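You operate a simulated robot arm through the tools that you are given. There is no shell and no other tool. Be economical: measure what you need, move in short steps, check, and stop when the job is done.

The job below is to be done with a simulated robot arm. You get a single attempt, and the scene is never put back.

JOB
Pull the stopper, rinse the suds off the slab, then plug the drain.
Fine: set the stopper on the basin tiles; use the tall tap and shut it; no water is left standing.

It is judged by the outcome, as a careful person would: the job done as asked, and still so three seconds after it is handed in. It fails if anything else is knocked over, pushed out of place, dropped, spilled or broken. A push-on lid holds only when it is set on centred and level and pressed home; a screw cap is set on level and turned clockwise until tight.

ROBOT AND FRAMES
A 6-joint arm with a fingered hand, hanging from a carriage that runs on a gantry, over the field with the corners [-0.169, -1.037], [2.431, -1.035], [2.43, 0.245], [-0.17, 0.243] (x, y) and turns from -2.985 to 9.023 rad about z. Base frame: it is fixed where the carriage stands at the start and does not move with it; the origin is on the floor, on the carriage's upright axis, x ahead of it, y to its left, z up. Units: m, rad, N and s.
With the tool pointing down near the work surface it reaches from about 0.1 to 0.62 m from the robot's upright axis, wherever it stands. Its first joint turns from -2.897 to 2.897 rad. Places, roughly: basin tiles [0.3, 0.1, 0.7]; blue tap handle [0.4, -0.7, 1.1]; ribbed slab [0.4, -0.4, 0.7]; slab drain [0.5, -0.1, 0.7]. Payload 4 kg.
The TCP is the grasp point between the finger pads, 0.03 m short of the fingertips. In the tool frame z runs along the fingers and y along their closing line. Largest opening 0.104 m; the body of the gripper starts 0.035 m behind the TCP. The gripper is a hand of 5 fingers: y runs from the thumb to the fingers, the wrist lies at [-0.015, -0.113, -0.19] in the tool frame, and closing takes about 1.5 s.
Orientation is that of the tool frame in the base frame, as a unit quaternion [x, y, z, w]. With the fingers straight down and the wrist toward the robot, the tool's x, y and z point along [0, 1, 0], [1, 0, 0] and [0, 0, -1] of the base frame.

CONTROLS
- The arm moves only by the tool arm_command. Its argument "commands" is a list of rows, each an object (a shift or turn left out is 0, a gripper value left out holds the last) with "grip": the closure in counts, from 0 (fully open) to 255 (shut); "offset": the shift along the tool's x, y, z in units of 500 mm (1.0 is 500 mm), a list of three; "turn": the turn, a rotation vector about the tool's x, y, z in units of 45 degrees (1.0 is 45 degrees), a list of three. In form: [{"grip": grip, "offset": [tx, ty, tz], "turn": [ax, ay, az]}, ...]. A call has 1 to 12 rows; each row is the pose to reach, as a shift and turn from the pose commanded when the call began, along the tool's axes at that moment. A call with a number of a shift or a turn outside -1 to 1 is refused whole. Rows are played at 5 a second. More than 0.05 m and 0.15 rad between two rows, or a gripper value outside its range, and nothing of the call is played. A pose out of reach is approached as far as the arm can. The call stops where the force on the tool passes 40 N (or 10 N more than at its start, if that is more) or the arm is blocked; 0.2 s more then pass. Each finger travels about 0.045 m/s and halts on what it meets, pressing with about 30 N; the grip force reading is that of the motor and also rises with nothing between the fingers. The clock runs only during rows and for 0.2 s after the last one: add rows that repeat a pose to give the fingers time. The reply holds the time, the measured pose of the TCP, the force on the tool along the base axes, the opening and the grip force, in the units named above and with some noise, with the torque about the TCP (base axes, N m) and any sound that the robot's microphone picked up.
- Cameras (640 x 400 px; columns grow to the right, rows downward): "scene" is now at [0.2564, -0.0017, 1.6668]; the picture's right is [0.01, -1.00, 0.00], its down [-0.93, -0.01, -0.36] and it looks along [0.36, 0.01, -0.93] (base axes); focal length 214 px, centre (320, 200). "wrist" rides on the gripper at [0.06, -0.083, -0.12] in the tool frame; the picture's right is [-0.79, 0.29, -0.54], its down [-0.56, -0.71, 0.44] and it looks along [-0.26, 0.65, 0.72] (tool axes); focal length 234 px, centre (320, 200).
- get_image(camera): a new picture of that camera. The clock stands still meanwhile.
- move_column(by): slides the trunk up (or, below 0, down) by that many m; the arm and the scene camera ride with it, the base frame stays. It gives what a move gives, with no picture.
- base_move(legs): drives the robot by 1 to 6 legs, each [ahead, left, turn to the left] in m, m and rad, along the robot's own axes; the way and the turn of a leg run together, so that a leg with both is an arc; at most 1.5 m and 3.142 rad a leg. The arm and the cameras ride along, it lands a little off, and it stops where it bumps. It keeps to its track: a leg is cut to what the track allows. It gives what a move gives.
- grasp_type(shape): the hand has 5 fingers and takes this shape, open, in about a second: jaw (thumb against the fingers, like two jaws); tri (thumb and two fingers); tip (a fingertip pinch); poke (one finger out to press); point (the index stretched); flat (the hand flat); cup (the hand cupped); fist (a fist). The gripper value then closes the fingers along that shape, each until it touches; the sizes above hold for jaw. It gives what a move gives, with no picture.
- head_to(pan, tilt): turns the head with the scene camera to pan (to the left, within 2.705 rad either way) and tilt (down, from -0.506 to 1.204), counted from straight ahead of the robot. It gives what a move gives.
- measure_at(camera, pixels): there is no depth. For up to 12 entries [column, row, z] of the newest picture of that camera ("zoom" is the newest enlarged one), the place [x, y] in the base frame at which the ray of that pixel passes the height z, good to about 0.002 m. The clock stands still meanwhile.
- close_up(camera, box): a new picture of the part [left, top, right, bottom] of that camera's present view, enlarged. The clock stands still meanwhile.
- close_job(): hands the job in; it is judged then, once.

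Work in short steps. Measure before you move; look again where a grasp or a placing could have gone wrong, and mend it. You have 80 turns and 68 pictures in all, those below and enlarged ones among them. Open the gripper and draw the arm clear of the work before you hand the job in, unless the task says otherwise; then end with one line.

The tools are called after ">>>" by a JSON object that holds its "op" and its "data". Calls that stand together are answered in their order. arm_command: Moves the arm, as the interface text tells. Its arguments: {"type":"object","properties":{"commands":{"type":"array"}},"required":["commands"]} The other tools are called the same way: move_column (by) slides the trunk up or down; grasp_type (shape) gives the hand a shape; base_move (legs) drives the base; head_to (pan, tilt) turns the head that bears the scene camera; get_image (camera) takes a picture; measure_at (camera, pixels) gives the place at which the rays of pixels pass given heights; close_up (camera, box) takes an enlarged picture of a part of a camera's view; close_job () hands the job in.

At the start:

```text
time_s: 0.0
eef_pos: [0.6466, -0.1565, 1.4234]
tcp_rot: [0.708, 0.707, 0.0, 0.0]
ft_force: [-0.2, 0.6, 0.2]
torque: [0.01, 0.02, 0.05]
gripper_width: 0.1034
grip_force: 0.0
shape: jaw
trunk travel left (down, up): [-0.403, 0.195]
robot x, y, heading: [-0.0019, 0.0011, 0.001]
head pan, tilt: [0.014, 1.201]
```

scene: 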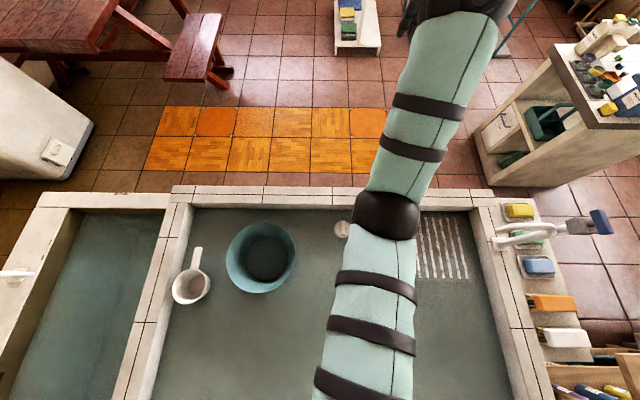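
wrist: 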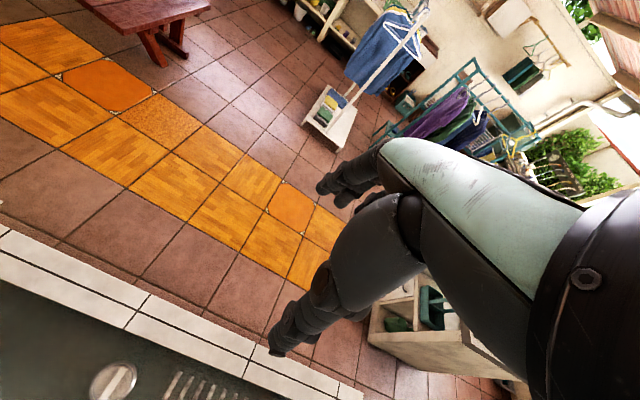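

The arm blocks much of the basin in the scene view; the stopper shows near (342,228). I turn the head to the right to see the taps.

>>> {"op": "head_to", "data": {"pan": -1.2, "tilt": 0.8}}

>>> {"op": "get_image", "data": {"camera": "scene"}}

```text
time_s: 1.4
eef_pos: [0.646, -0.1558, 1.4225]
tcp_rot: [0.707, 0.707, 0.0, 0.0]
ft_force: [-0.5, -0.9, 0.5]
torque: [-0.01, -0.01, -0.04]
gripper_width: 0.1036
grip_force: 0.1
shape: jaw
trunk travel left (down, up): [-0.403, 0.195]
robot x, y, heading: [-0.003, -0.0038, 0.001]
head pan, tilt: [-1.201, 0.799]
```

```text
65 pictures are left
```

scene: 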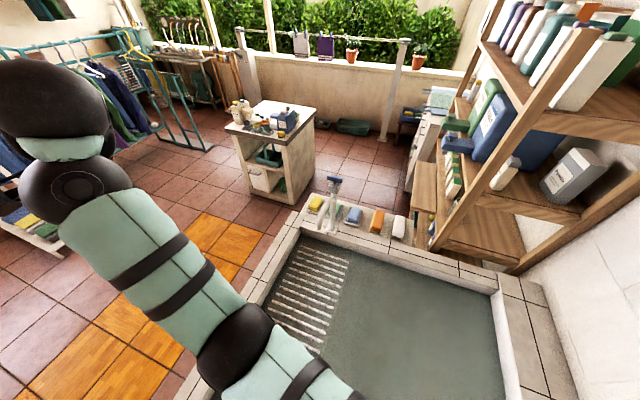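

The tall tap with a blue lever stands at about (332,205) on the rim. I zoom on it and on the slab.

>>> {"op": "close_up", "data": {"camera": "scene", "box": [280, 165, 420, 252]}}

>>> {"op": "close_up", "data": {"camera": "scene", "box": [240, 225, 500, 388]}}

```text
4.57 times, centred on (350, 208) of scene
```

zoom: 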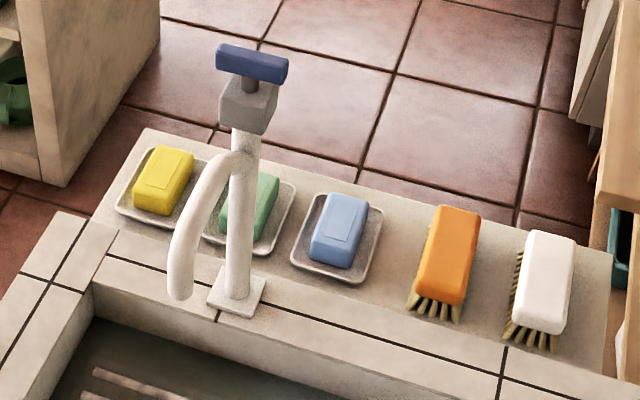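

```text
2.45 times, centred on (370, 306) of scene
```

zoom: 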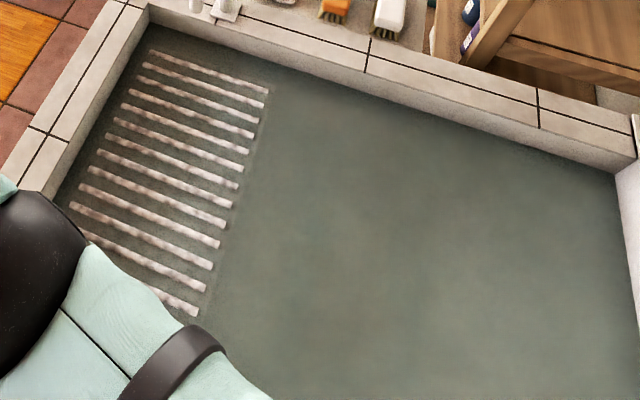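

I measure tap, slab corners and rim in the scene picture.

>>> {"op": "measure_at", "data": {"camera": "scene", "pixels": [[335, 179, 1.1], [328, 176, 1.1], [343, 180, 1.1], [331, 231, 0.75], [331, 231, 0.8], [319, 230, 0.85], [303, 246, 0.7], [348, 261, 0.7], [320, 351, 0.7], [300, 235, 0.8], [498, 293, 0.8]]}}

>>> {"op": "head_to", "data": {"pan": -0.5, "tilt": 1.1}}

>>> {"op": "get_image", "data": {"camera": "scene"}}

```text
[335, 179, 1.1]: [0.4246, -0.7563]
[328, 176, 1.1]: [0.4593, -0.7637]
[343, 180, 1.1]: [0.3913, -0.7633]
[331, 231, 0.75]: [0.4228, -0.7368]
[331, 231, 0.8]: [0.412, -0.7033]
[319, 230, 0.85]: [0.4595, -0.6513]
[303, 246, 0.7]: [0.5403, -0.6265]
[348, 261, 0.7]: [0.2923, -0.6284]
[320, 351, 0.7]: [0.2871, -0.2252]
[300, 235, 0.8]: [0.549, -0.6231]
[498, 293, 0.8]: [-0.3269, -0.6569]
```

```text
time_s: 2.5
eef_pos: [0.6461, -0.1575, 1.4232]
tcp_rot: [0.707, 0.707, 0.0, -0.001]
ft_force: [-0.1, -0.2, 0.1]
torque: [0.0, -0.01, -0.02]
gripper_width: 0.1038
grip_force: 0.1
shape: jaw
trunk travel left (down, up): [-0.403, 0.195]
robot x, y, heading: [0.001, 0.0019, 0.001]
head pan, tilt: [-0.499, 1.1]
```

```text
62 pictures are left
```

scene: 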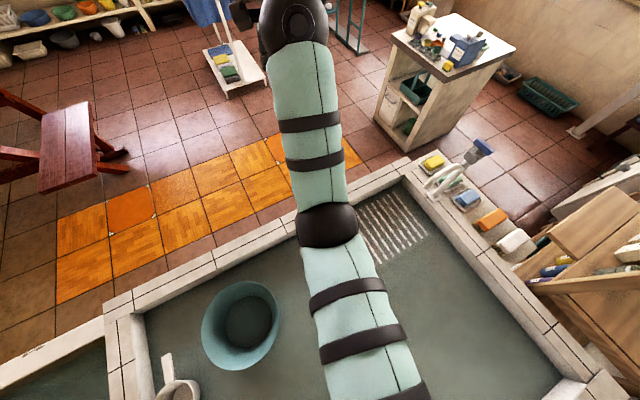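

The arm hides the drain. I drive the carriage back and left so both cameras see stopper and slab from the side.

>>> {"op": "base_move", "data": {"legs": [[-0.15, 0.22, 0]]}}

>>> {"op": "get_image", "data": {"camera": "scene"}}

>>> {"op": "get_image", "data": {"camera": "wrist"}}

```text
time_s: 4.4
eef_pos: [0.4931, 0.0639, 1.423]
tcp_rot: [0.707, 0.707, 0.0, 0.0]
ft_force: [-0.7, -0.1, -1.2]
torque: [0.03, -0.01, -0.02]
gripper_width: 0.1036
grip_force: 0.0
shape: jaw
trunk travel left (down, up): [-0.403, 0.195]
robot x, y, heading: [-0.1504, 0.2244, 0.001]
head pan, tilt: [-0.499, 1.1]
```

```text
61 pictures are left
```

scene: 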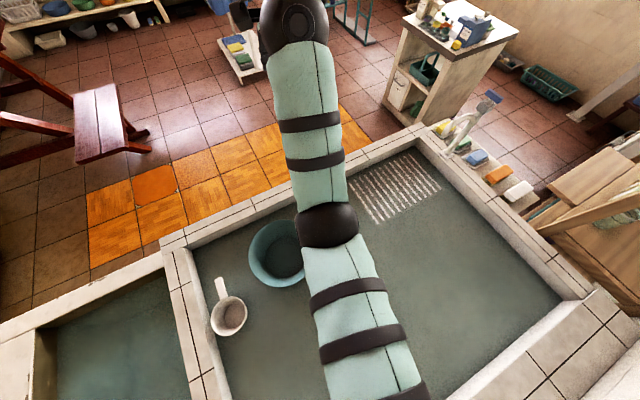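

```text
60 pictures are left
```

wrist: 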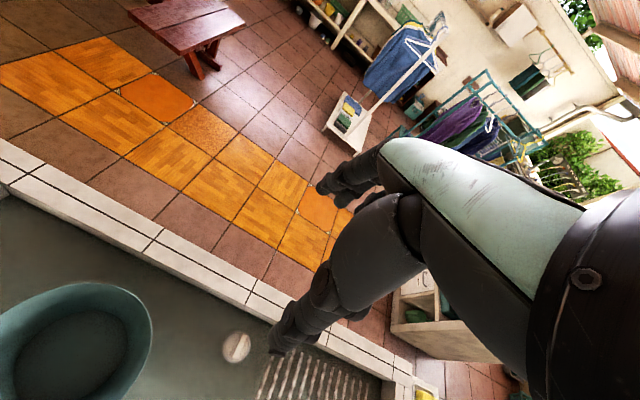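

The wrist camera now shows the stopper at (236,347); I enlarge it.

>>> {"op": "close_up", "data": {"camera": "wrist", "box": [196, 322, 276, 372]}}

>>> {"op": "measure_at", "data": {"camera": "zoom", "pixels": [[320, 200, 0.7], [320, 200, 0.75]]}}

>>> {"op": "measure_at", "data": {"camera": "wrist", "pixels": [[265, 349, 0.7], [380, 378, 0.7], [236, 347, 0.7], [236, 347, 0.72], [75, 340, 0.72], [260, 285, 0.8], [275, 308, 0.8]]}}

```text
8.00 times, centred on (236, 347) of wrist
```

zoom: 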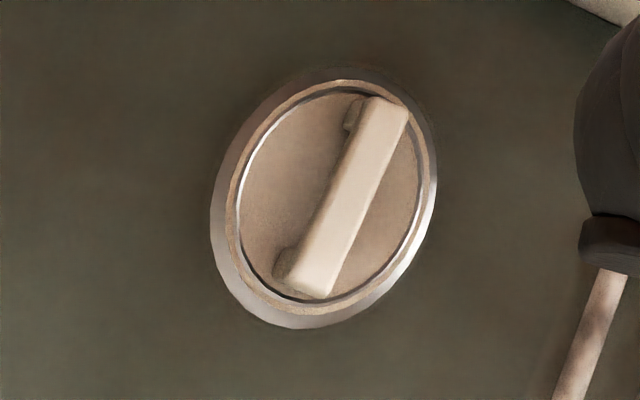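

```text
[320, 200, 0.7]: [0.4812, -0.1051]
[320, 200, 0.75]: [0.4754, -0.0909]
```

```text
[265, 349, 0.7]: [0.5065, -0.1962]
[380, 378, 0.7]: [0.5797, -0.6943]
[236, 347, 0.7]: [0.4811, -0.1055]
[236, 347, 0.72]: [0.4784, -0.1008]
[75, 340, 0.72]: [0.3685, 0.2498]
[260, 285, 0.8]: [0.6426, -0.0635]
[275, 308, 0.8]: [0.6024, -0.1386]
```

I measure the handle bar's ends and the plate's rim in the enlarged picture.

>>> {"op": "measure_at", "data": {"camera": "zoom", "pixels": [[308, 285, 0.73], [388, 110, 0.73], [290, 255, 0.73], [325, 270, 0.73], [240, 220, 0.7], [420, 150, 0.7], [320, 85, 0.7], [310, 320, 0.7], [210, 230, 0.7], [437, 170, 0.7]]}}

```text
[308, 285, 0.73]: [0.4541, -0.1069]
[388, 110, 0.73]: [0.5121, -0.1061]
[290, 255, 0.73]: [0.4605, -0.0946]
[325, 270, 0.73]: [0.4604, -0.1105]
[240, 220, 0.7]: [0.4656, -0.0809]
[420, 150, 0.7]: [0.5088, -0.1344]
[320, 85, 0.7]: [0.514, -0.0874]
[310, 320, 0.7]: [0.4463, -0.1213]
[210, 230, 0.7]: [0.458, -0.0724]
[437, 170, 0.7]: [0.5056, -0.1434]
```

The handle bar runs along x, centred near (0.483,-0.106), about 0.013 wide. To pinch it along y, I stand at about (0.48, 0.22) facing -y, first driving ahead and then turning.

>>> {"op": "base_move", "data": {"legs": [[0.6, 0, 0], [0, 0, -1.571]]}}

>>> {"op": "head_to", "data": {"pan": 0.0, "tilt": 0.9}}

>>> {"op": "get_image", "data": {"camera": "scene"}}

>>> {"op": "get_image", "data": {"camera": "wrist"}}

```text
time_s: 11.7
eef_pos: [0.2848, -0.4183, 1.4225]
tcp_rot: [1.0, -0.008, 0.0, 0.0]
ft_force: [0.7, -0.9, -0.4]
torque: [0.05, -0.01, 0.01]
gripper_width: 0.1036
grip_force: 0.0
shape: jaw
trunk travel left (down, up): [-0.403, 0.195]
robot x, y, heading: [0.453, 0.2228, -1.591]
head pan, tilt: [-0.499, 1.1]
```

```text
time_s: 12.6
eef_pos: [0.2865, -0.4198, 1.4225]
tcp_rot: [1.0, -0.009, 0.0, 0.001]
ft_force: [1.2, -0.7, 0.3]
torque: [0.02, 0.04, -0.02]
gripper_width: 0.1037
grip_force: 0.1
shape: jaw
trunk travel left (down, up): [-0.403, 0.195]
robot x, y, heading: [0.4536, 0.2237, -1.588]
head pan, tilt: [0.0, 0.901]
```

```text
58 pictures are left
```

scene: 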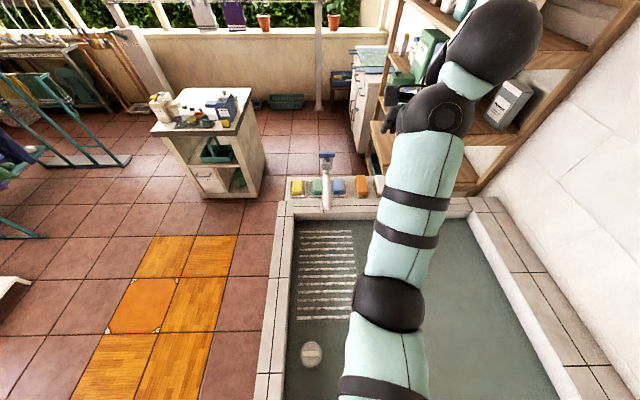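

```text
57 pictures are left
```

wrist: 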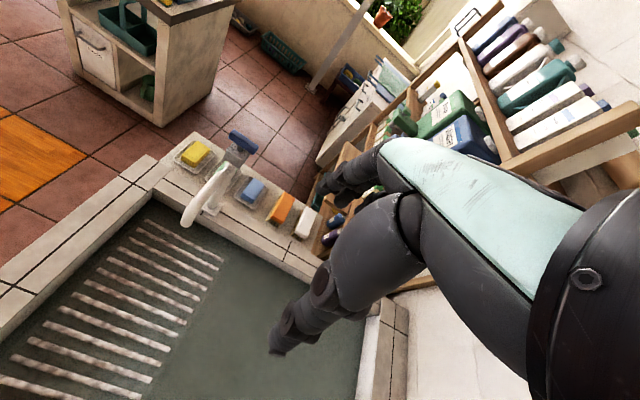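

Clear views now: stopper at scene (311,353), tap at wrist (215,180). I enlarge the tap in both cameras and measure for triangulation.

>>> {"op": "close_up", "data": {"camera": "wrist", "box": [150, 110, 310, 210]}}

>>> {"op": "measure_at", "data": {"camera": "zoom", "pixels": [[365, 130, 1.05], [365, 130, 1.1], [320, 95, 1.1], [420, 155, 1.1], [140, 450, 0.85]]}}

>>> {"op": "measure_at", "data": {"camera": "scene", "pixels": [[311, 353, 0.7], [311, 353, 0.75], [302, 232, 0.7], [353, 230, 0.7], [298, 320, 0.7], [355, 318, 0.7], [326, 156, 1.05], [326, 156, 1.1], [318, 155, 1.1], [335, 155, 1.1], [327, 208, 0.85], [323, 354, 0.7]]}}

>>> {"op": "close_up", "data": {"camera": "scene", "box": [280, 140, 376, 200]}}

>>> {"op": "close_up", "data": {"camera": "scene", "box": [270, 210, 400, 291]}}

```text
4.00 times, centred on (230, 160) of wrist
```

zoom: 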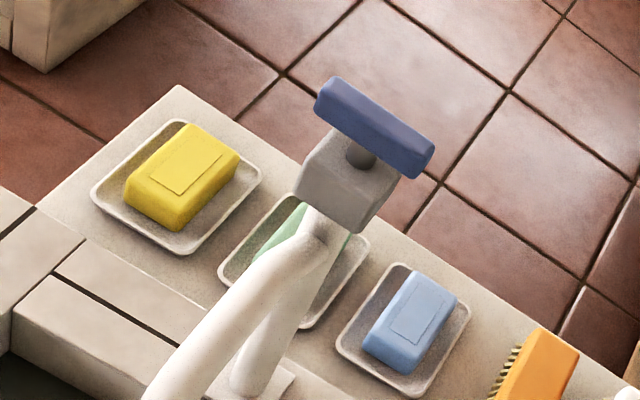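

```text
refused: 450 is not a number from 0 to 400
```

```text
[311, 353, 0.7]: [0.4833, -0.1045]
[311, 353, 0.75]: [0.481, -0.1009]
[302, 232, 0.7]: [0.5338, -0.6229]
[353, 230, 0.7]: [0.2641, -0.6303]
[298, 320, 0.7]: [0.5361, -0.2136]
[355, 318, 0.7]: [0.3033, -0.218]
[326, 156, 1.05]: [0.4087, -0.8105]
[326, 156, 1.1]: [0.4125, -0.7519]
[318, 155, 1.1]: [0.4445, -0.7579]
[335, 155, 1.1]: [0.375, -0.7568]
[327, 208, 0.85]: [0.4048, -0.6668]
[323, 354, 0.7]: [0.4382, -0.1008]
```

```text
6.67 times, centred on (328, 170) of scene
```

zoom: 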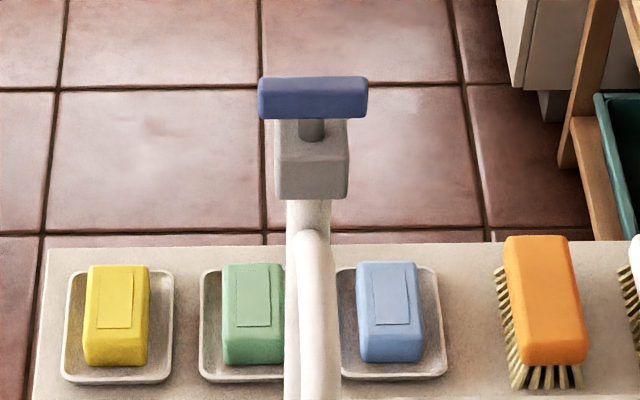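

```text
4.92 times, centred on (335, 250) of scene
```

zoom: 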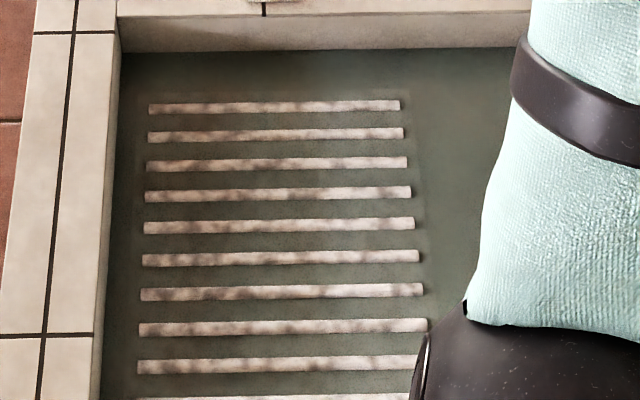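

I triangulate the handle with the wrist picture: bar centre is at about wrist (243.5,142), spout outlet at about (187,222).

>>> {"op": "measure_at", "data": {"camera": "wrist", "pixels": [[243.5, 141.5, 1.05], [243.5, 141.5, 1.1], [243.5, 141.5, 1.15], [231, 133, 1.1], [257, 149, 1.1], [187, 223, 0.85], [187, 223, 0.9], [187, 223, 0.8], [210, 207, 0.8]]}}

>>> {"op": "measure_at", "data": {"camera": "scene", "pixels": [[327, 155, 1.15], [319, 155, 1.08], [335, 155, 1.08], [327, 155, 1.08], [324, 212, 0.85], [324, 212, 0.9]]}}

>>> {"op": "close_up", "data": {"camera": "scene", "box": [280, 180, 376, 240]}}

```text
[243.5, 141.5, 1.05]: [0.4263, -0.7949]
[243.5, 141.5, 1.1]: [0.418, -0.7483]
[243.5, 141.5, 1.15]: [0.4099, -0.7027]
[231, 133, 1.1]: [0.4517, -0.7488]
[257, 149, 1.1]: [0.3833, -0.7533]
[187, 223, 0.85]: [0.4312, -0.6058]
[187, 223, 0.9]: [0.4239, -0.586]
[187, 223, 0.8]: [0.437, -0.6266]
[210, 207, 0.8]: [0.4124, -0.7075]
```

```text
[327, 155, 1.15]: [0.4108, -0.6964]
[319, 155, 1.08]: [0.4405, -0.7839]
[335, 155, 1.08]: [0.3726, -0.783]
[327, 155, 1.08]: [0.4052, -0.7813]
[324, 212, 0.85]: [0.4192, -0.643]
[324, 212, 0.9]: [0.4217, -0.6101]
```

```text
6.67 times, centred on (328, 210) of scene
```

zoom: 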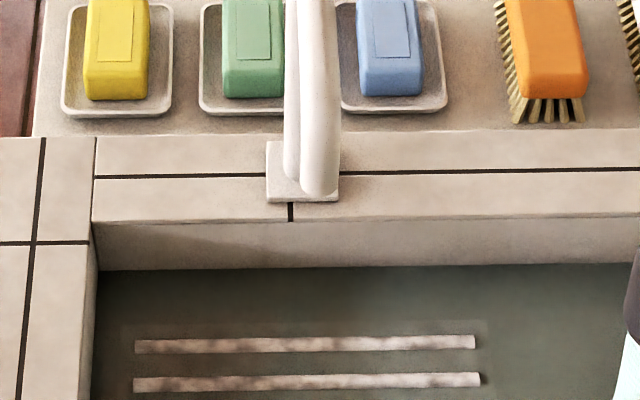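

Stopper is near (0.483,-0.105,~0.705), handle bar of the tap near (0.412,-0.708,1.14), spout outlet over the slab. I bring the hand above the stopper at z≈1.02.

>>> {"op": "arm_command", "data": {"commands": [{"grip": 0, "offset": [0.032, -0.053, 0.067]}, {"offset": [0.064, -0.106, 0.133]}, {"offset": [0.096, -0.159, 0.2]}, {"offset": [0.127, -0.212, 0.267]}, {"offset": [0.159, -0.265, 0.333]}, {"offset": [0.191, -0.318, 0.4]}, {"offset": [0.223, -0.371, 0.467]}, {"offset": [0.255, -0.424, 0.533]}, {"offset": [0.287, -0.477, 0.6]}, {"offset": [0.318, -0.53, 0.667]}, {"offset": [0.35, -0.583, 0.733]}, {"offset": [0.382, -0.636, 0.8]}]}}

>>> {"op": "get_image", "data": {"camera": "wrist"}}

>>> {"op": "head_to", "data": {"pan": 0.0, "tilt": 1.1}}

>>> {"op": "get_image", "data": {"camera": "scene"}}

```text
time_s: 15.2
eef_pos: [0.483, -0.1074, 1.0221]
tcp_rot: [1.0, -0.01, 0.001, 0.001]
ft_force: [1.0, -0.6, 0.5]
torque: [0.0, 0.07, 0.0]
gripper_width: 0.1037
grip_force: 0.0
shape: jaw
out of reach, approached as far as the arm can: row 1, 2, 3, 4, 5, 6
trunk travel left (down, up): [-0.403, 0.195]
robot x, y, heading: [0.4554, 0.2234, -1.588]
head pan, tilt: [0.0, 0.901]
```

```text
52 pictures are left
```

wrist: 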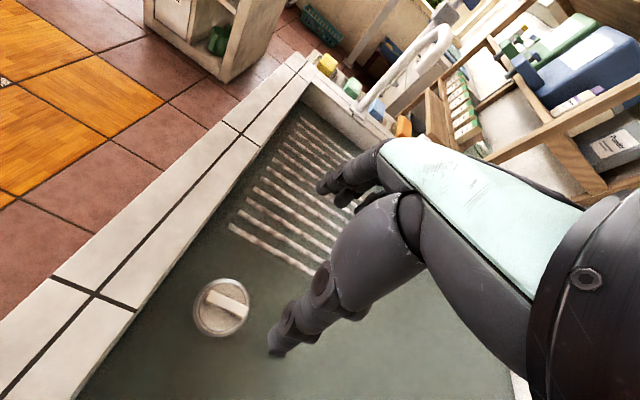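

```text
time_s: 15.9
eef_pos: [0.483, -0.1071, 1.0223]
tcp_rot: [1.0, -0.009, 0.001, 0.0]
ft_force: [0.9, 1.1, 0.3]
torque: [0.05, 0.0, 0.0]
gripper_width: 0.1036
grip_force: 0.1
shape: jaw
trunk travel left (down, up): [-0.403, 0.195]
robot x, y, heading: [0.4508, 0.2207, -1.583]
head pan, tilt: [0.0, 1.1]
```

```text
51 pictures are left
```

scene: 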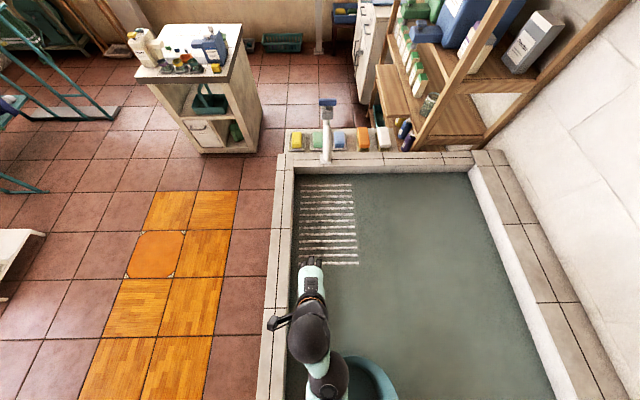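

The stopper shows at wrist (221,306); I enlarge and measure the bar.

>>> {"op": "close_up", "data": {"camera": "wrist", "box": [173, 276, 269, 336]}}

>>> {"op": "measure_at", "data": {"camera": "wrist", "pixels": [[221, 307, 0.7], [221, 307, 0.72], [221, 307, 0.68], [228, 302, 0.72]]}}

```text
6.67 times, centred on (221, 306) of wrist
```

zoom: 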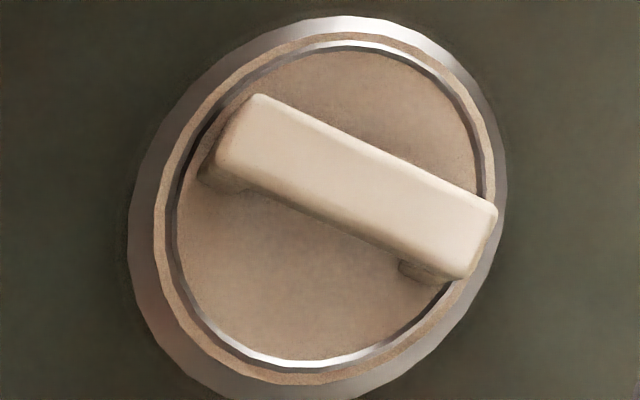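

```text
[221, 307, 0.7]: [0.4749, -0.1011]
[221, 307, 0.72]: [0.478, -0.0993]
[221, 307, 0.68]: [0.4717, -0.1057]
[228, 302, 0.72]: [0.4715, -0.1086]
```

>>> {"op": "measure_at", "data": {"camera": "zoom", "pixels": [[258, 97, 0.725], [494, 210, 0.725], [462, 272, 0.725], [222, 160, 0.725], [358, 185, 0.725], [358, 185, 0.74], [328, 205, 0.7], [328, 205, 0.71], [175, 225, 0.7], [485, 180, 0.7], [330, 45, 0.7], [310, 365, 0.7]]}}

```text
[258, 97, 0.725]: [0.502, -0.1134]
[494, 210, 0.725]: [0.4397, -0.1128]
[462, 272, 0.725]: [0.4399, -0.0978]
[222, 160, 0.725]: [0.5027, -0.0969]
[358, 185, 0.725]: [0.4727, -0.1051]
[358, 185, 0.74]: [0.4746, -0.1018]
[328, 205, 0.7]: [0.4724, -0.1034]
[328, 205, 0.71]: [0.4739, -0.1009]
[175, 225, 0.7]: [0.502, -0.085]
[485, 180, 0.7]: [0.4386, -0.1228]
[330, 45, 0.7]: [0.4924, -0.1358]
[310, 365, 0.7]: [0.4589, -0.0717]
```

Bar spans x 0.44–0.50, y ≈ -0.105. I descend to z≈0.82 and look again.

>>> {"op": "arm_command", "data": {"commands": [{"offset": [-0.005, 0, 0.08]}, {"offset": [-0.01, 0, 0.16]}, {"offset": [-0.016, -0.002, 0.24]}, {"offset": [-0.016, -0.004, 0.32]}, {"offset": [-0.016, -0.004, 0.4]}]}}

>>> {"op": "close_up", "data": {"camera": "wrist", "box": [160, 225, 400, 375]}}

```text
time_s: 17.1
eef_pos: [0.4688, -0.1045, 0.996]
tcp_rot: [1.0, -0.009, 0.001, -0.001]
ft_force: [0.3, 0.4, 0.2]
torque: [-0.03, 0.02, 0.01]
gripper_width: 0.1041
grip_force: 0.1
shape: jaw
out of reach, approached as far as the arm can: row 1, 2, 3, 4, 5
trunk travel left (down, up): [-0.403, 0.195]
robot x, y, heading: [0.4556, 0.2249, -1.587]
head pan, tilt: [0.0, 1.1]
```

```text
2.67 times, centred on (280, 300) of wrist
```

zoom: 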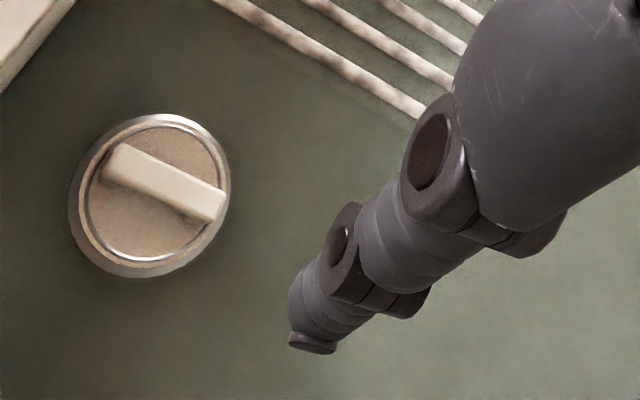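

The arm cannot go lower at this trunk height; I lower the trunk by 0.15.

>>> {"op": "move_column", "data": {"by": -0.15}}

>>> {"op": "arm_command", "data": {"commands": [{"offset": [0, 0, 0]}]}}

>>> {"op": "close_up", "data": {"camera": "wrist", "box": [160, 225, 400, 375]}}

>>> {"op": "get_image", "data": {"camera": "scene"}}

```text
time_s: 18.9
eef_pos: [0.4673, -0.1048, 0.8468]
tcp_rot: [1.0, -0.008, 0.001, -0.002]
ft_force: [-0.8, 1.2, -0.3]
torque: [0.0, -0.02, -0.02]
gripper_width: 0.1038
grip_force: 0.0
shape: jaw
trunk travel left (down, up): [-0.253, 0.345]
robot x, y, heading: [0.457, 0.2276, -1.587]
head pan, tilt: [0.0, 1.1]
```

```text
time_s: 19.3
eef_pos: [0.467, -0.1056, 0.8455]
tcp_rot: [1.0, -0.008, 0.001, -0.002]
ft_force: [0.5, 0.8, -0.8]
torque: [-0.02, -0.03, -0.01]
gripper_width: 0.1038
grip_force: 0.1
shape: jaw
trunk travel left (down, up): [-0.253, 0.345]
robot x, y, heading: [0.4502, 0.2252, -1.585]
head pan, tilt: [0.0, 1.1]
```

```text
2.67 times, centred on (280, 300) of wrist
```

zoom: 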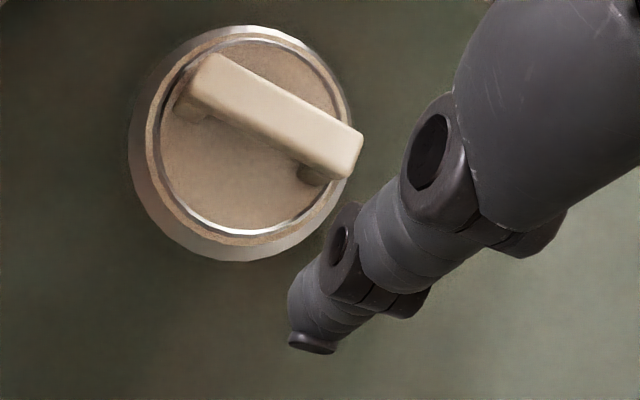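

```text
47 pictures are left
```

scene: 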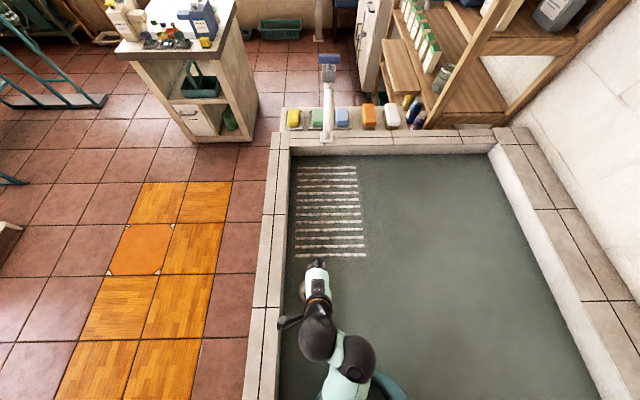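

>>> {"op": "measure_at", "data": {"camera": "zoom", "pixels": [[210, 55, 0.72], [362, 138, 0.72], [342, 178, 0.72], [185, 93, 0.72], [275, 115, 0.72], [275, 115, 0.73], [275, 115, 0.71], [250, 138, 0.7], [250, 138, 0.71]]}}

```text
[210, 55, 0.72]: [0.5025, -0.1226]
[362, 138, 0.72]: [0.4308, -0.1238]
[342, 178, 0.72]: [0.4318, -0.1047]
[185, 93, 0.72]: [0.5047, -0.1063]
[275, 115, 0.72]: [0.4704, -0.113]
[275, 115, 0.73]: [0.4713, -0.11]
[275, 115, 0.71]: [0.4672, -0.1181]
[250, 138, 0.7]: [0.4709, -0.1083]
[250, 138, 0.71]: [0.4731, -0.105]
```

Triangulating across heights gives bar top nearer z≈0.76, y≈-0.098. I raise the arm a bit, lower the trunk 0.15 more to gain reach, then look.

>>> {"op": "arm_command", "data": {"commands": [{"offset": [0.006, -0.007, -0.08]}, {"offset": [0.012, -0.014, -0.16]}, {"offset": [0.012, -0.014, -0.22]}]}}

>>> {"op": "move_column", "data": {"by": -0.15}}

>>> {"op": "close_up", "data": {"camera": "wrist", "box": [160, 225, 400, 375]}}

```text
time_s: 20.1
eef_pos: [0.4766, -0.1103, 0.9463]
tcp_rot: [1.0, -0.008, 0.001, -0.003]
ft_force: [-0.2, 0.4, 0.0]
torque: [0.01, 0.0, 0.0]
gripper_width: 0.104
grip_force: 0.2
shape: jaw
out of reach, approached as far as the arm can: row 1, 3
trunk travel left (down, up): [-0.253, 0.345]
robot x, y, heading: [0.4606, 0.2254, -1.581]
head pan, tilt: [0.0, 1.1]
```

```text
time_s: 21.9
eef_pos: [0.4754, -0.1101, 0.8142]
tcp_rot: [1.0, -0.009, 0.001, -0.001]
ft_force: [-0.4, -0.6, -0.1]
torque: [-0.03, -0.01, -0.01]
gripper_width: 0.1039
grip_force: 0.1
shape: jaw
trunk travel left (down, up): [-0.103, 0.495]
robot x, y, heading: [0.4518, 0.2217, -1.592]
head pan, tilt: [0.0, 1.1]
```

```text
2.67 times, centred on (280, 300) of wrist
```

zoom: 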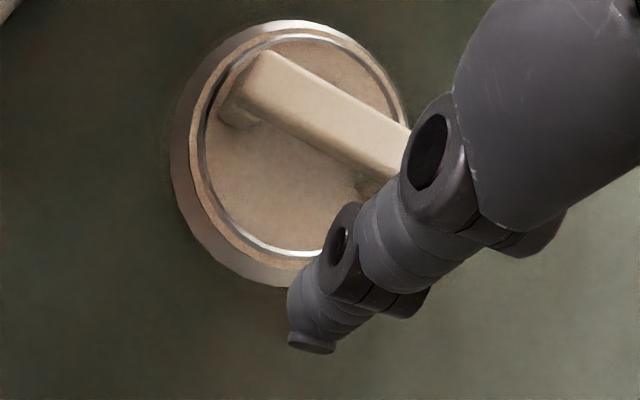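

I test an arm move: 0.011 toward +y and 0.03 down.

>>> {"op": "arm_command", "data": {"commands": [{"offset": [0, -0.022, 0.03]}, {"offset": [0, -0.022, 0.06]}, {"offset": [0, -0.022, 0.06]}]}}

>>> {"op": "get_image", "data": {"camera": "wrist"}}

```text
time_s: 22.9
eef_pos: [0.4765, -0.1362, 0.7985]
tcp_rot: [1.0, -0.007, 0.001, 0.022]
ft_force: [0.3, 0.4, -0.5]
torque: [0.0, 0.0, -0.02]
gripper_width: 0.1039
grip_force: 0.1
shape: jaw
trunk travel left (down, up): [-0.103, 0.495]
robot x, y, heading: [0.4534, 0.221, -1.588]
head pan, tilt: [0.0, 1.1]
stopped in row 3: the arm was blocked; the commanded pose is now the measured one
```

```text
45 pictures are left
```

wrist: 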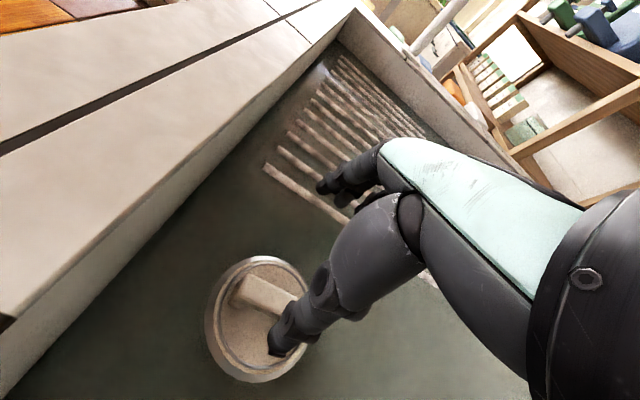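

The arm is blocked somewhere away from the hand; I look around, tilting the head down to see the elbow and the bowl.

>>> {"op": "head_to", "data": {"pan": 0.0, "tilt": 1.2}}

>>> {"op": "get_image", "data": {"camera": "scene"}}

```text
time_s: 23.5
eef_pos: [0.4746, -0.1351, 0.7969]
tcp_rot: [1.0, -0.008, 0.002, 0.02]
ft_force: [0.0, 1.0, 0.9]
torque: [-0.02, -0.01, 0.0]
gripper_width: 0.1038
grip_force: 0.0
shape: jaw
trunk travel left (down, up): [-0.103, 0.495]
robot x, y, heading: [0.4553, 0.2232, -1.59]
head pan, tilt: [0.0, 1.201]
```

```text
44 pictures are left
```

scene: 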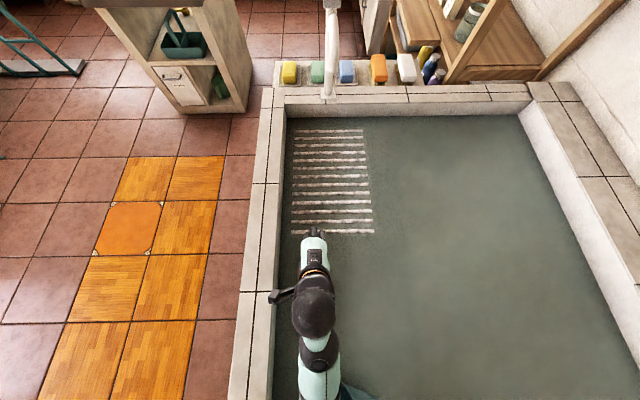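

The bowl edge sits right beside the arm's elbow under me; I raise the trunk back 0.3 before anything is pushed and look for the bowl.

>>> {"op": "move_column", "data": {"by": 0.3}}

>>> {"op": "head_to", "data": {"pan": 2.6, "tilt": 1.2}}

>>> {"op": "get_image", "data": {"camera": "scene"}}

```text
time_s: 26.5
eef_pos: [0.4731, -0.103, 1.0706]
tcp_rot: [1.0, -0.008, 0.001, 0.005]
ft_force: [0.4, 0.0, 0.0]
torque: [-0.04, -0.01, -0.01]
gripper_width: 0.1038
grip_force: 0.2
shape: jaw
trunk travel left (down, up): [-0.403, 0.195]
robot x, y, heading: [0.4503, 0.2238, -1.591]
head pan, tilt: [0.0, 1.201]
```

```text
time_s: 28.9
eef_pos: [0.4747, -0.1028, 1.0713]
tcp_rot: [1.0, -0.007, 0.001, 0.005]
ft_force: [0.7, 0.4, 0.3]
torque: [-0.01, 0.04, -0.01]
gripper_width: 0.1039
grip_force: 0.1
shape: jaw
trunk travel left (down, up): [-0.403, 0.195]
robot x, y, heading: [0.4514, 0.2223, -1.592]
head pan, tilt: [2.601, 1.201]
```

```text
43 pictures are left
```

scene: 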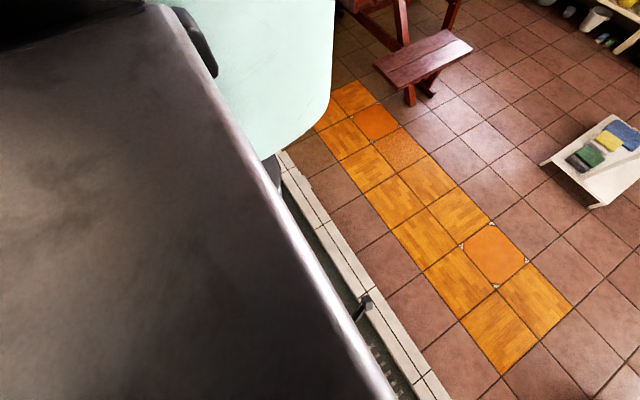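

Contact was with the arm itself, probably elbow on the bowl. I raise the trunk, drive to about (-0.05,-0.1) over the empty basin and face +x, then check the bowl.

>>> {"op": "move_column", "data": {"by": 0.15}}

>>> {"op": "base_move", "data": {"legs": [[0.32, 0, 0], [0, -0.5, 0], [0, 0, 1.585]]}}

>>> {"op": "head_to", "data": {"pan": 0.3, "tilt": 1.1}}

>>> {"op": "get_image", "data": {"camera": "scene"}}

```text
time_s: 30.6
eef_pos: [0.4741, -0.1025, 1.2221]
tcp_rot: [1.0, -0.008, 0.0, 0.004]
ft_force: [0.4, -0.2, 0.0]
torque: [0.01, 0.03, 0.0]
gripper_width: 0.1039
grip_force: 0.1
shape: jaw
trunk travel left (down, up): [-0.553, 0.045]
robot x, y, heading: [0.4568, 0.2212, -1.589]
head pan, tilt: [2.601, 1.201]
```

```text
time_s: 39.1
eef_pos: [0.2707, -0.0688, 1.2222]
tcp_rot: [0.711, 0.703, 0.004, 0.003]
ft_force: [0.2, 0.3, 0.6]
torque: [-0.03, 0.02, 0.02]
gripper_width: 0.104
grip_force: 0.0
shape: jaw
trunk travel left (down, up): [-0.553, 0.045]
robot x, y, heading: [-0.0521, -0.0873, -0.017]
head pan, tilt: [2.601, 1.201]
```

```text
time_s: 41.2
eef_pos: [0.2714, -0.0684, 1.2212]
tcp_rot: [0.712, 0.702, 0.003, 0.003]
ft_force: [-0.2, 0.1, 0.6]
torque: [0.01, 0.01, -0.01]
gripper_width: 0.1039
grip_force: 0.0
shape: jaw
trunk travel left (down, up): [-0.553, 0.045]
robot x, y, heading: [-0.053, -0.0885, -0.016]
head pan, tilt: [0.3, 1.1]
```

```text
42 pictures are left
```

scene: 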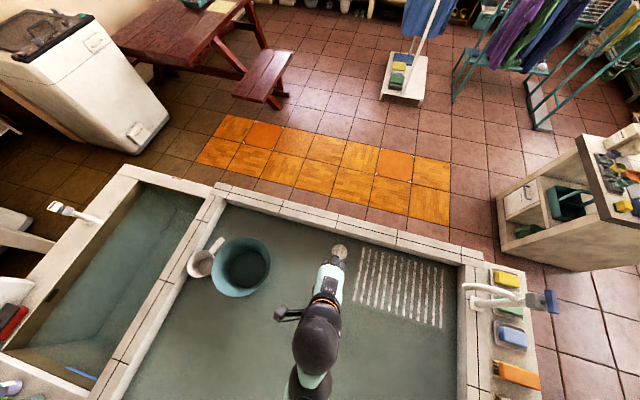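

The bowl and cup look nearer each other than at the start (then bowl ≈(0.35,0.25), cup ≈(0.235,0.545)). I measure.

>>> {"op": "measure_at", "data": {"camera": "scene", "pixels": [[240, 267, 0.75], [245, 268, 0.7], [240, 262, 0.85], [200, 263, 0.7], [200, 263, 0.75], [211, 267, 0.8], [271, 267, 0.8], [339, 250, 0.71], [227, 200, 0.8]]}}

>>> {"op": "close_up", "data": {"camera": "scene", "box": [168, 206, 360, 326]}}

```text
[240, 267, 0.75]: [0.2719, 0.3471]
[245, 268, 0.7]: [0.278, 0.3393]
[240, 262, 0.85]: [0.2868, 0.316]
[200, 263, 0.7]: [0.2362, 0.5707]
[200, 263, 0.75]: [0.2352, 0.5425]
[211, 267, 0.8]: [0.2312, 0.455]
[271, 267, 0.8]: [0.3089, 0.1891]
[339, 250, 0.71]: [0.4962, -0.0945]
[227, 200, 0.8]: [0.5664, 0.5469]
```

```text
3.33 times, centred on (264, 266) of scene
```

zoom: 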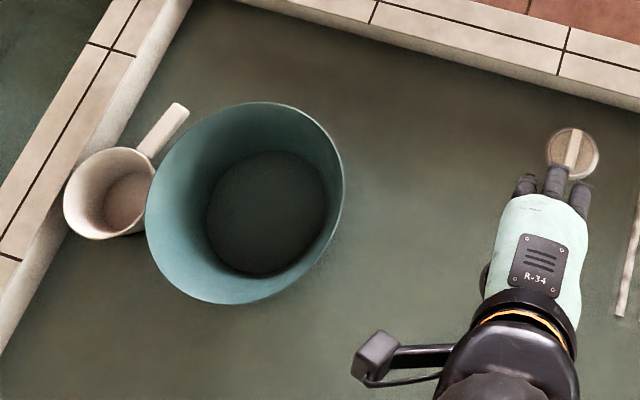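

The bowl has been pushed about 0.12 m: from base ≈(0.355,0.237) to ≈(0.28,0.33). I will mend this by pinching its near rim and dragging it back. I turn to face it and lower the trunk.

>>> {"op": "base_move", "data": {"legs": [[0, 0, 0.915]]}}

>>> {"op": "head_to", "data": {"pan": 0.0, "tilt": 1.1}}

>>> {"op": "get_image", "data": {"camera": "scene"}}

>>> {"op": "get_image", "data": {"camera": "wrist"}}

```text
time_s: 44.0
eef_pos: [0.118, 0.1871, 1.221]
tcp_rot: [0.313, 0.95, 0.005, 0.0]
ft_force: [-0.3, -0.1, -0.2]
torque: [0.02, -0.01, 0.01]
gripper_width: 0.1038
grip_force: 0.0
shape: jaw
trunk travel left (down, up): [-0.553, 0.045]
robot x, y, heading: [-0.0543, -0.0896, 0.932]
head pan, tilt: [0.3, 1.1]
```

```text
time_s: 44.8
eef_pos: [0.1194, 0.1867, 1.222]
tcp_rot: [0.314, 0.949, 0.004, 0.0]
ft_force: [0.2, 0.2, 0.2]
torque: [-0.01, 0.04, 0.01]
gripper_width: 0.1038
grip_force: 0.1
shape: jaw
trunk travel left (down, up): [-0.553, 0.045]
robot x, y, heading: [-0.0531, -0.0882, 0.931]
head pan, tilt: [0.0, 1.1]
```

```text
40 pictures are left
```

scene: 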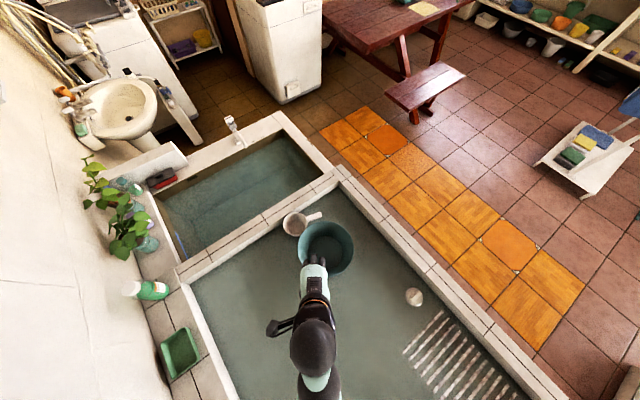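

```text
39 pictures are left
```

wrist: 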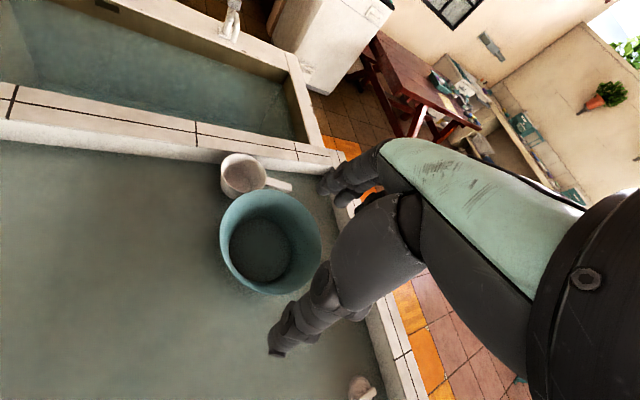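

I triangulate the rim using both views (scene rim edges at (298,247),(354,247),(326,274); wrist near rim at (262,296)).

>>> {"op": "measure_at", "data": {"camera": "wrist", "pixels": [[270, 243, 0.8], [270, 243, 0.85], [270, 243, 0.9], [219, 243, 0.82], [322, 243, 0.82], [260, 250, 0.71]]}}

>>> {"op": "measure_at", "data": {"camera": "scene", "pixels": [[326, 247, 0.8], [326, 247, 0.85], [326, 247, 0.9], [298, 247, 0.82], [354, 247, 0.82], [325, 253, 0.71]]}}

>>> {"op": "close_up", "data": {"camera": "wrist", "box": [190, 160, 350, 260]}}

```text
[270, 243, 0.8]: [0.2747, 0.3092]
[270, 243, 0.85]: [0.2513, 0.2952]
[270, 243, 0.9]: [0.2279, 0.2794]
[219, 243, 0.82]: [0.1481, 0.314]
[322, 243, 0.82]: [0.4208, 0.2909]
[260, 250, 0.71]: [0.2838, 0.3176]
```

```text
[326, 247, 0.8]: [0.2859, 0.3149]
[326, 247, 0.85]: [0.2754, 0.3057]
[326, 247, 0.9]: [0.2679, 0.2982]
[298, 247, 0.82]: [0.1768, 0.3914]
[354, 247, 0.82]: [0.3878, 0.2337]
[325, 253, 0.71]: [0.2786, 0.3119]
```

```text
4.00 times, centred on (270, 210) of wrist
```

zoom: 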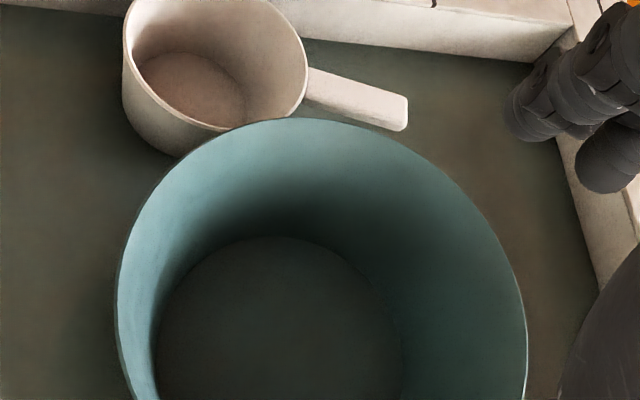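

Bowl centre ≈(0.284,0.315), rim radius ≈0.135, rim z ≈0.78–0.80. I move the hand over the near rim point (0.20,0.212), then lower the trunk 0.33.

>>> {"op": "arm_command", "data": {"commands": [{"offset": [-0.04, 0.05, 0]}, {"offset": [-0.08, 0.1, 0]}, {"offset": [-0.097, 0.138, 0]}, {"offset": [-0.097, 0.138, 0]}]}}

>>> {"op": "move_column", "data": {"by": -0.33}}

>>> {"op": "get_image", "data": {"camera": "wrist"}}

>>> {"op": "get_image", "data": {"camera": "scene"}}

```text
time_s: 45.8
eef_pos: [0.1987, 0.2147, 1.2212]
tcp_rot: [0.314, 0.949, 0.004, 0.0]
ft_force: [-0.1, 0.9, -0.6]
torque: [-0.01, -0.01, -0.04]
gripper_width: 0.104
grip_force: 0.0
shape: jaw
trunk travel left (down, up): [-0.553, 0.045]
robot x, y, heading: [-0.0527, -0.092, 0.935]
head pan, tilt: [0.0, 1.1]
```

```text
time_s: 49.1
eef_pos: [0.1971, 0.2138, 0.8911]
tcp_rot: [0.313, 0.95, 0.004, 0.0]
ft_force: [-0.1, -0.9, -0.6]
torque: [-0.02, 0.01, 0.0]
gripper_width: 0.1039
grip_force: 0.1
shape: jaw
trunk travel left (down, up): [-0.223, 0.375]
robot x, y, heading: [-0.0548, -0.0868, 0.931]
head pan, tilt: [0.0, 1.1]
```

```text
37 pictures are left
```

wrist: 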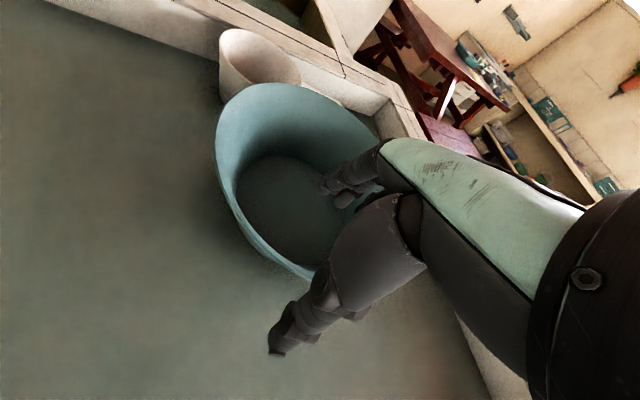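

```text
36 pictures are left
```

scene: 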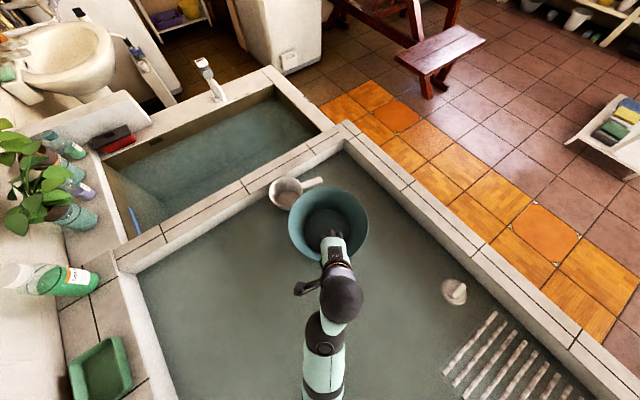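

Thumb is outside and fingers are inside the rim. I descend 0.10 m.

>>> {"op": "arm_command", "data": {"commands": [{"offset": [0, 0, 0.05]}, {"offset": [0, 0, 0.1]}, {"offset": [0, 0, 0.15]}, {"offset": [0, 0, 0.2]}]}}

>>> {"op": "get_image", "data": {"camera": "wrist"}}

```text
time_s: 50.1
eef_pos: [0.1959, 0.2142, 0.8274]
tcp_rot: [0.314, 0.949, 0.003, 0.001]
ft_force: [0.9, -0.6, -0.7]
torque: [-0.02, -0.01, 0.01]
gripper_width: 0.1038
grip_force: 0.0
shape: jaw
out of reach, approached as far as the arm can: row 3, 4
trunk travel left (down, up): [-0.223, 0.375]
robot x, y, heading: [-0.0558, -0.09, 0.93]
head pan, tilt: [0.0, 1.1]
```

```text
35 pictures are left
```

wrist: 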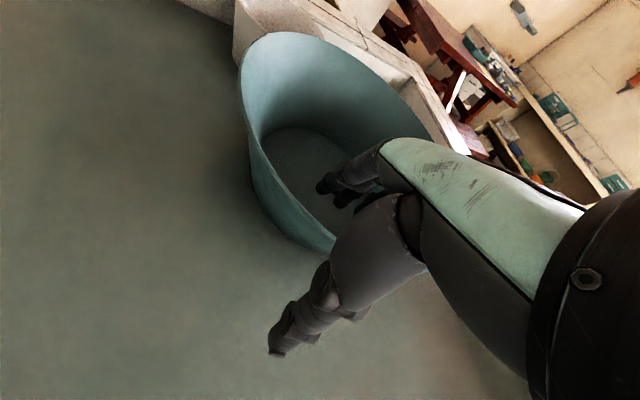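

Fingers straddle the wall; arm is at its lower limit, so I lower the trunk 0.05 and then close gently.

>>> {"op": "move_column", "data": {"by": -0.045}}

>>> {"op": "arm_command", "data": {"commands": [{"grip": 60}, {"grip": 120}, {"grip": 180}, {"grip": 220}, {"grip": 220}, {"grip": 220}, {"grip": 220}, {"grip": 220}, {"grip": 220}]}}

>>> {"op": "get_image", "data": {"camera": "wrist"}}

```text
time_s: 50.9
eef_pos: [0.1964, 0.2135, 0.7829]
tcp_rot: [0.315, 0.949, 0.002, 0.001]
ft_force: [0.1, 0.2, -0.1]
torque: [0.0, 0.0, 0.02]
gripper_width: 0.1041
grip_force: 0.1
shape: jaw
trunk travel left (down, up): [-0.178, 0.42]
robot x, y, heading: [-0.0538, -0.0861, 0.928]
head pan, tilt: [0.0, 1.1]
```

```text
time_s: 52.9
eef_pos: [0.1955, 0.2151, 0.7846]
tcp_rot: [0.314, 0.949, 0.005, 0.002]
ft_force: [-7.0, -3.6, 24.7]
torque: [3.26, -3.1, 0.49]
gripper_width: 0.029
grip_force: 30.0
shape: jaw
trunk travel left (down, up): [-0.178, 0.42]
robot x, y, heading: [-0.0567, -0.0843, 0.933]
head pan, tilt: [0.0, 1.1]
```

```text
34 pictures are left
```

wrist: 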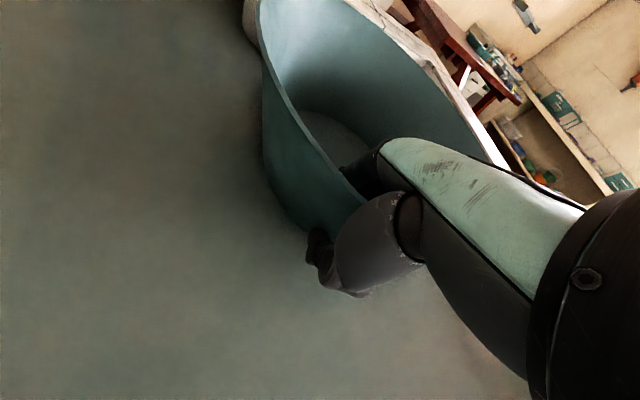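

The wall is gripped (0.029 opening, 25 N upward on the tool). I ease up slightly and see whether the load drops.

>>> {"op": "arm_command", "data": {"commands": [{"offset": [0, 0, -0.01]}, {"offset": [0, 0, -0.02]}, {"offset": [0, 0, -0.02]}]}}

```text
time_s: 53.7
eef_pos: [0.1969, 0.2157, 0.794]
tcp_rot: [0.314, 0.949, 0.002, 0.001]
ft_force: [1.0, 2.0, 7.0]
torque: [1.3, -1.03, 0.24]
gripper_width: 0.0258
grip_force: 29.7
shape: jaw
trunk travel left (down, up): [-0.178, 0.42]
robot x, y, heading: [-0.0566, -0.0908, 0.932]
head pan, tilt: [0.0, 1.1]
```

Load is down to 7 N. Now I drag the bowl by (+0.071,-0.078) in small steps, with the hand 3 mm higher.

>>> {"op": "arm_command", "data": {"commands": [{"offset": [0, 0, -0.008]}, {"offset": [-0.026, -0.005, -0.008]}, {"offset": [-0.052, -0.01, -0.008]}, {"offset": [-0.078, -0.015, -0.008]}, {"offset": [-0.104, -0.02, -0.008]}, {"offset": [-0.13, -0.026, -0.008]}, {"offset": [-0.156, -0.031, -0.008]}, {"offset": [-0.182, -0.036, -0.008]}, {"offset": [-0.207, -0.041, -0.008]}, {"offset": [-0.207, -0.041, -0.008]}]}}

>>> {"op": "get_image", "data": {"camera": "scene"}}

```text
time_s: 55.4
eef_pos: [0.2521, 0.1548, 0.7977]
tcp_rot: [0.321, 0.947, 0.005, 0.001]
ft_force: [10.0, 12.2, -10.1]
torque: [0.13, -0.94, -0.41]
gripper_width: 0.0247
grip_force: 30.2
shape: jaw
trunk travel left (down, up): [-0.178, 0.42]
robot x, y, heading: [-0.0567, -0.0868, 0.928]
head pan, tilt: [0.0, 1.1]
stopped in row 8: the force on the tool passed its limit at 82 N (the readings are from after the stop); the commanded pose is now the measured one
```

```text
33 pictures are left
```

scene: 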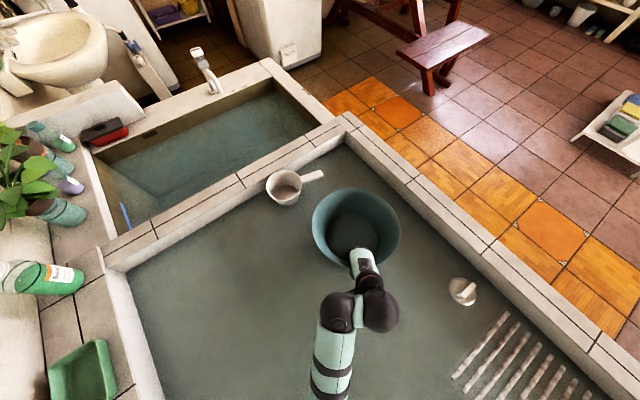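

The bowl followed most of the way; the force limit tripped. I measure where it stands (base disc about (351,233), rim centre (356,228)).

>>> {"op": "measure_at", "data": {"camera": "scene", "pixels": [[351, 233, 0.7], [351, 233, 0.71], [356, 228, 0.8], [356, 228, 0.78], [284, 187, 0.75], [463, 291, 0.71], [284, 187, 0.8]]}}

>>> {"op": "arm_command", "data": {"commands": [{"offset": [0, 0, 0]}, {"offset": [0, 0, 0]}]}}

```text
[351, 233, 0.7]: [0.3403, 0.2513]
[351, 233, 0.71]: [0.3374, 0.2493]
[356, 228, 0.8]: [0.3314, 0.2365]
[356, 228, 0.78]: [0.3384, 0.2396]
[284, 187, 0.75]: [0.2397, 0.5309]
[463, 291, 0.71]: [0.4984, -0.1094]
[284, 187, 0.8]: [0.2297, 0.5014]
```

```text
time_s: 56.0
eef_pos: [0.2504, 0.1553, 0.7973]
tcp_rot: [0.32, 0.947, 0.005, 0.0]
ft_force: [13.8, 19.0, -13.9]
torque: [-0.24, -1.2, -0.87]
gripper_width: 0.0251
grip_force: 29.9
shape: jaw
trunk travel left (down, up): [-0.178, 0.42]
robot x, y, heading: [-0.055, -0.0858, 0.929]
head pan, tilt: [0.0, 1.1]
```

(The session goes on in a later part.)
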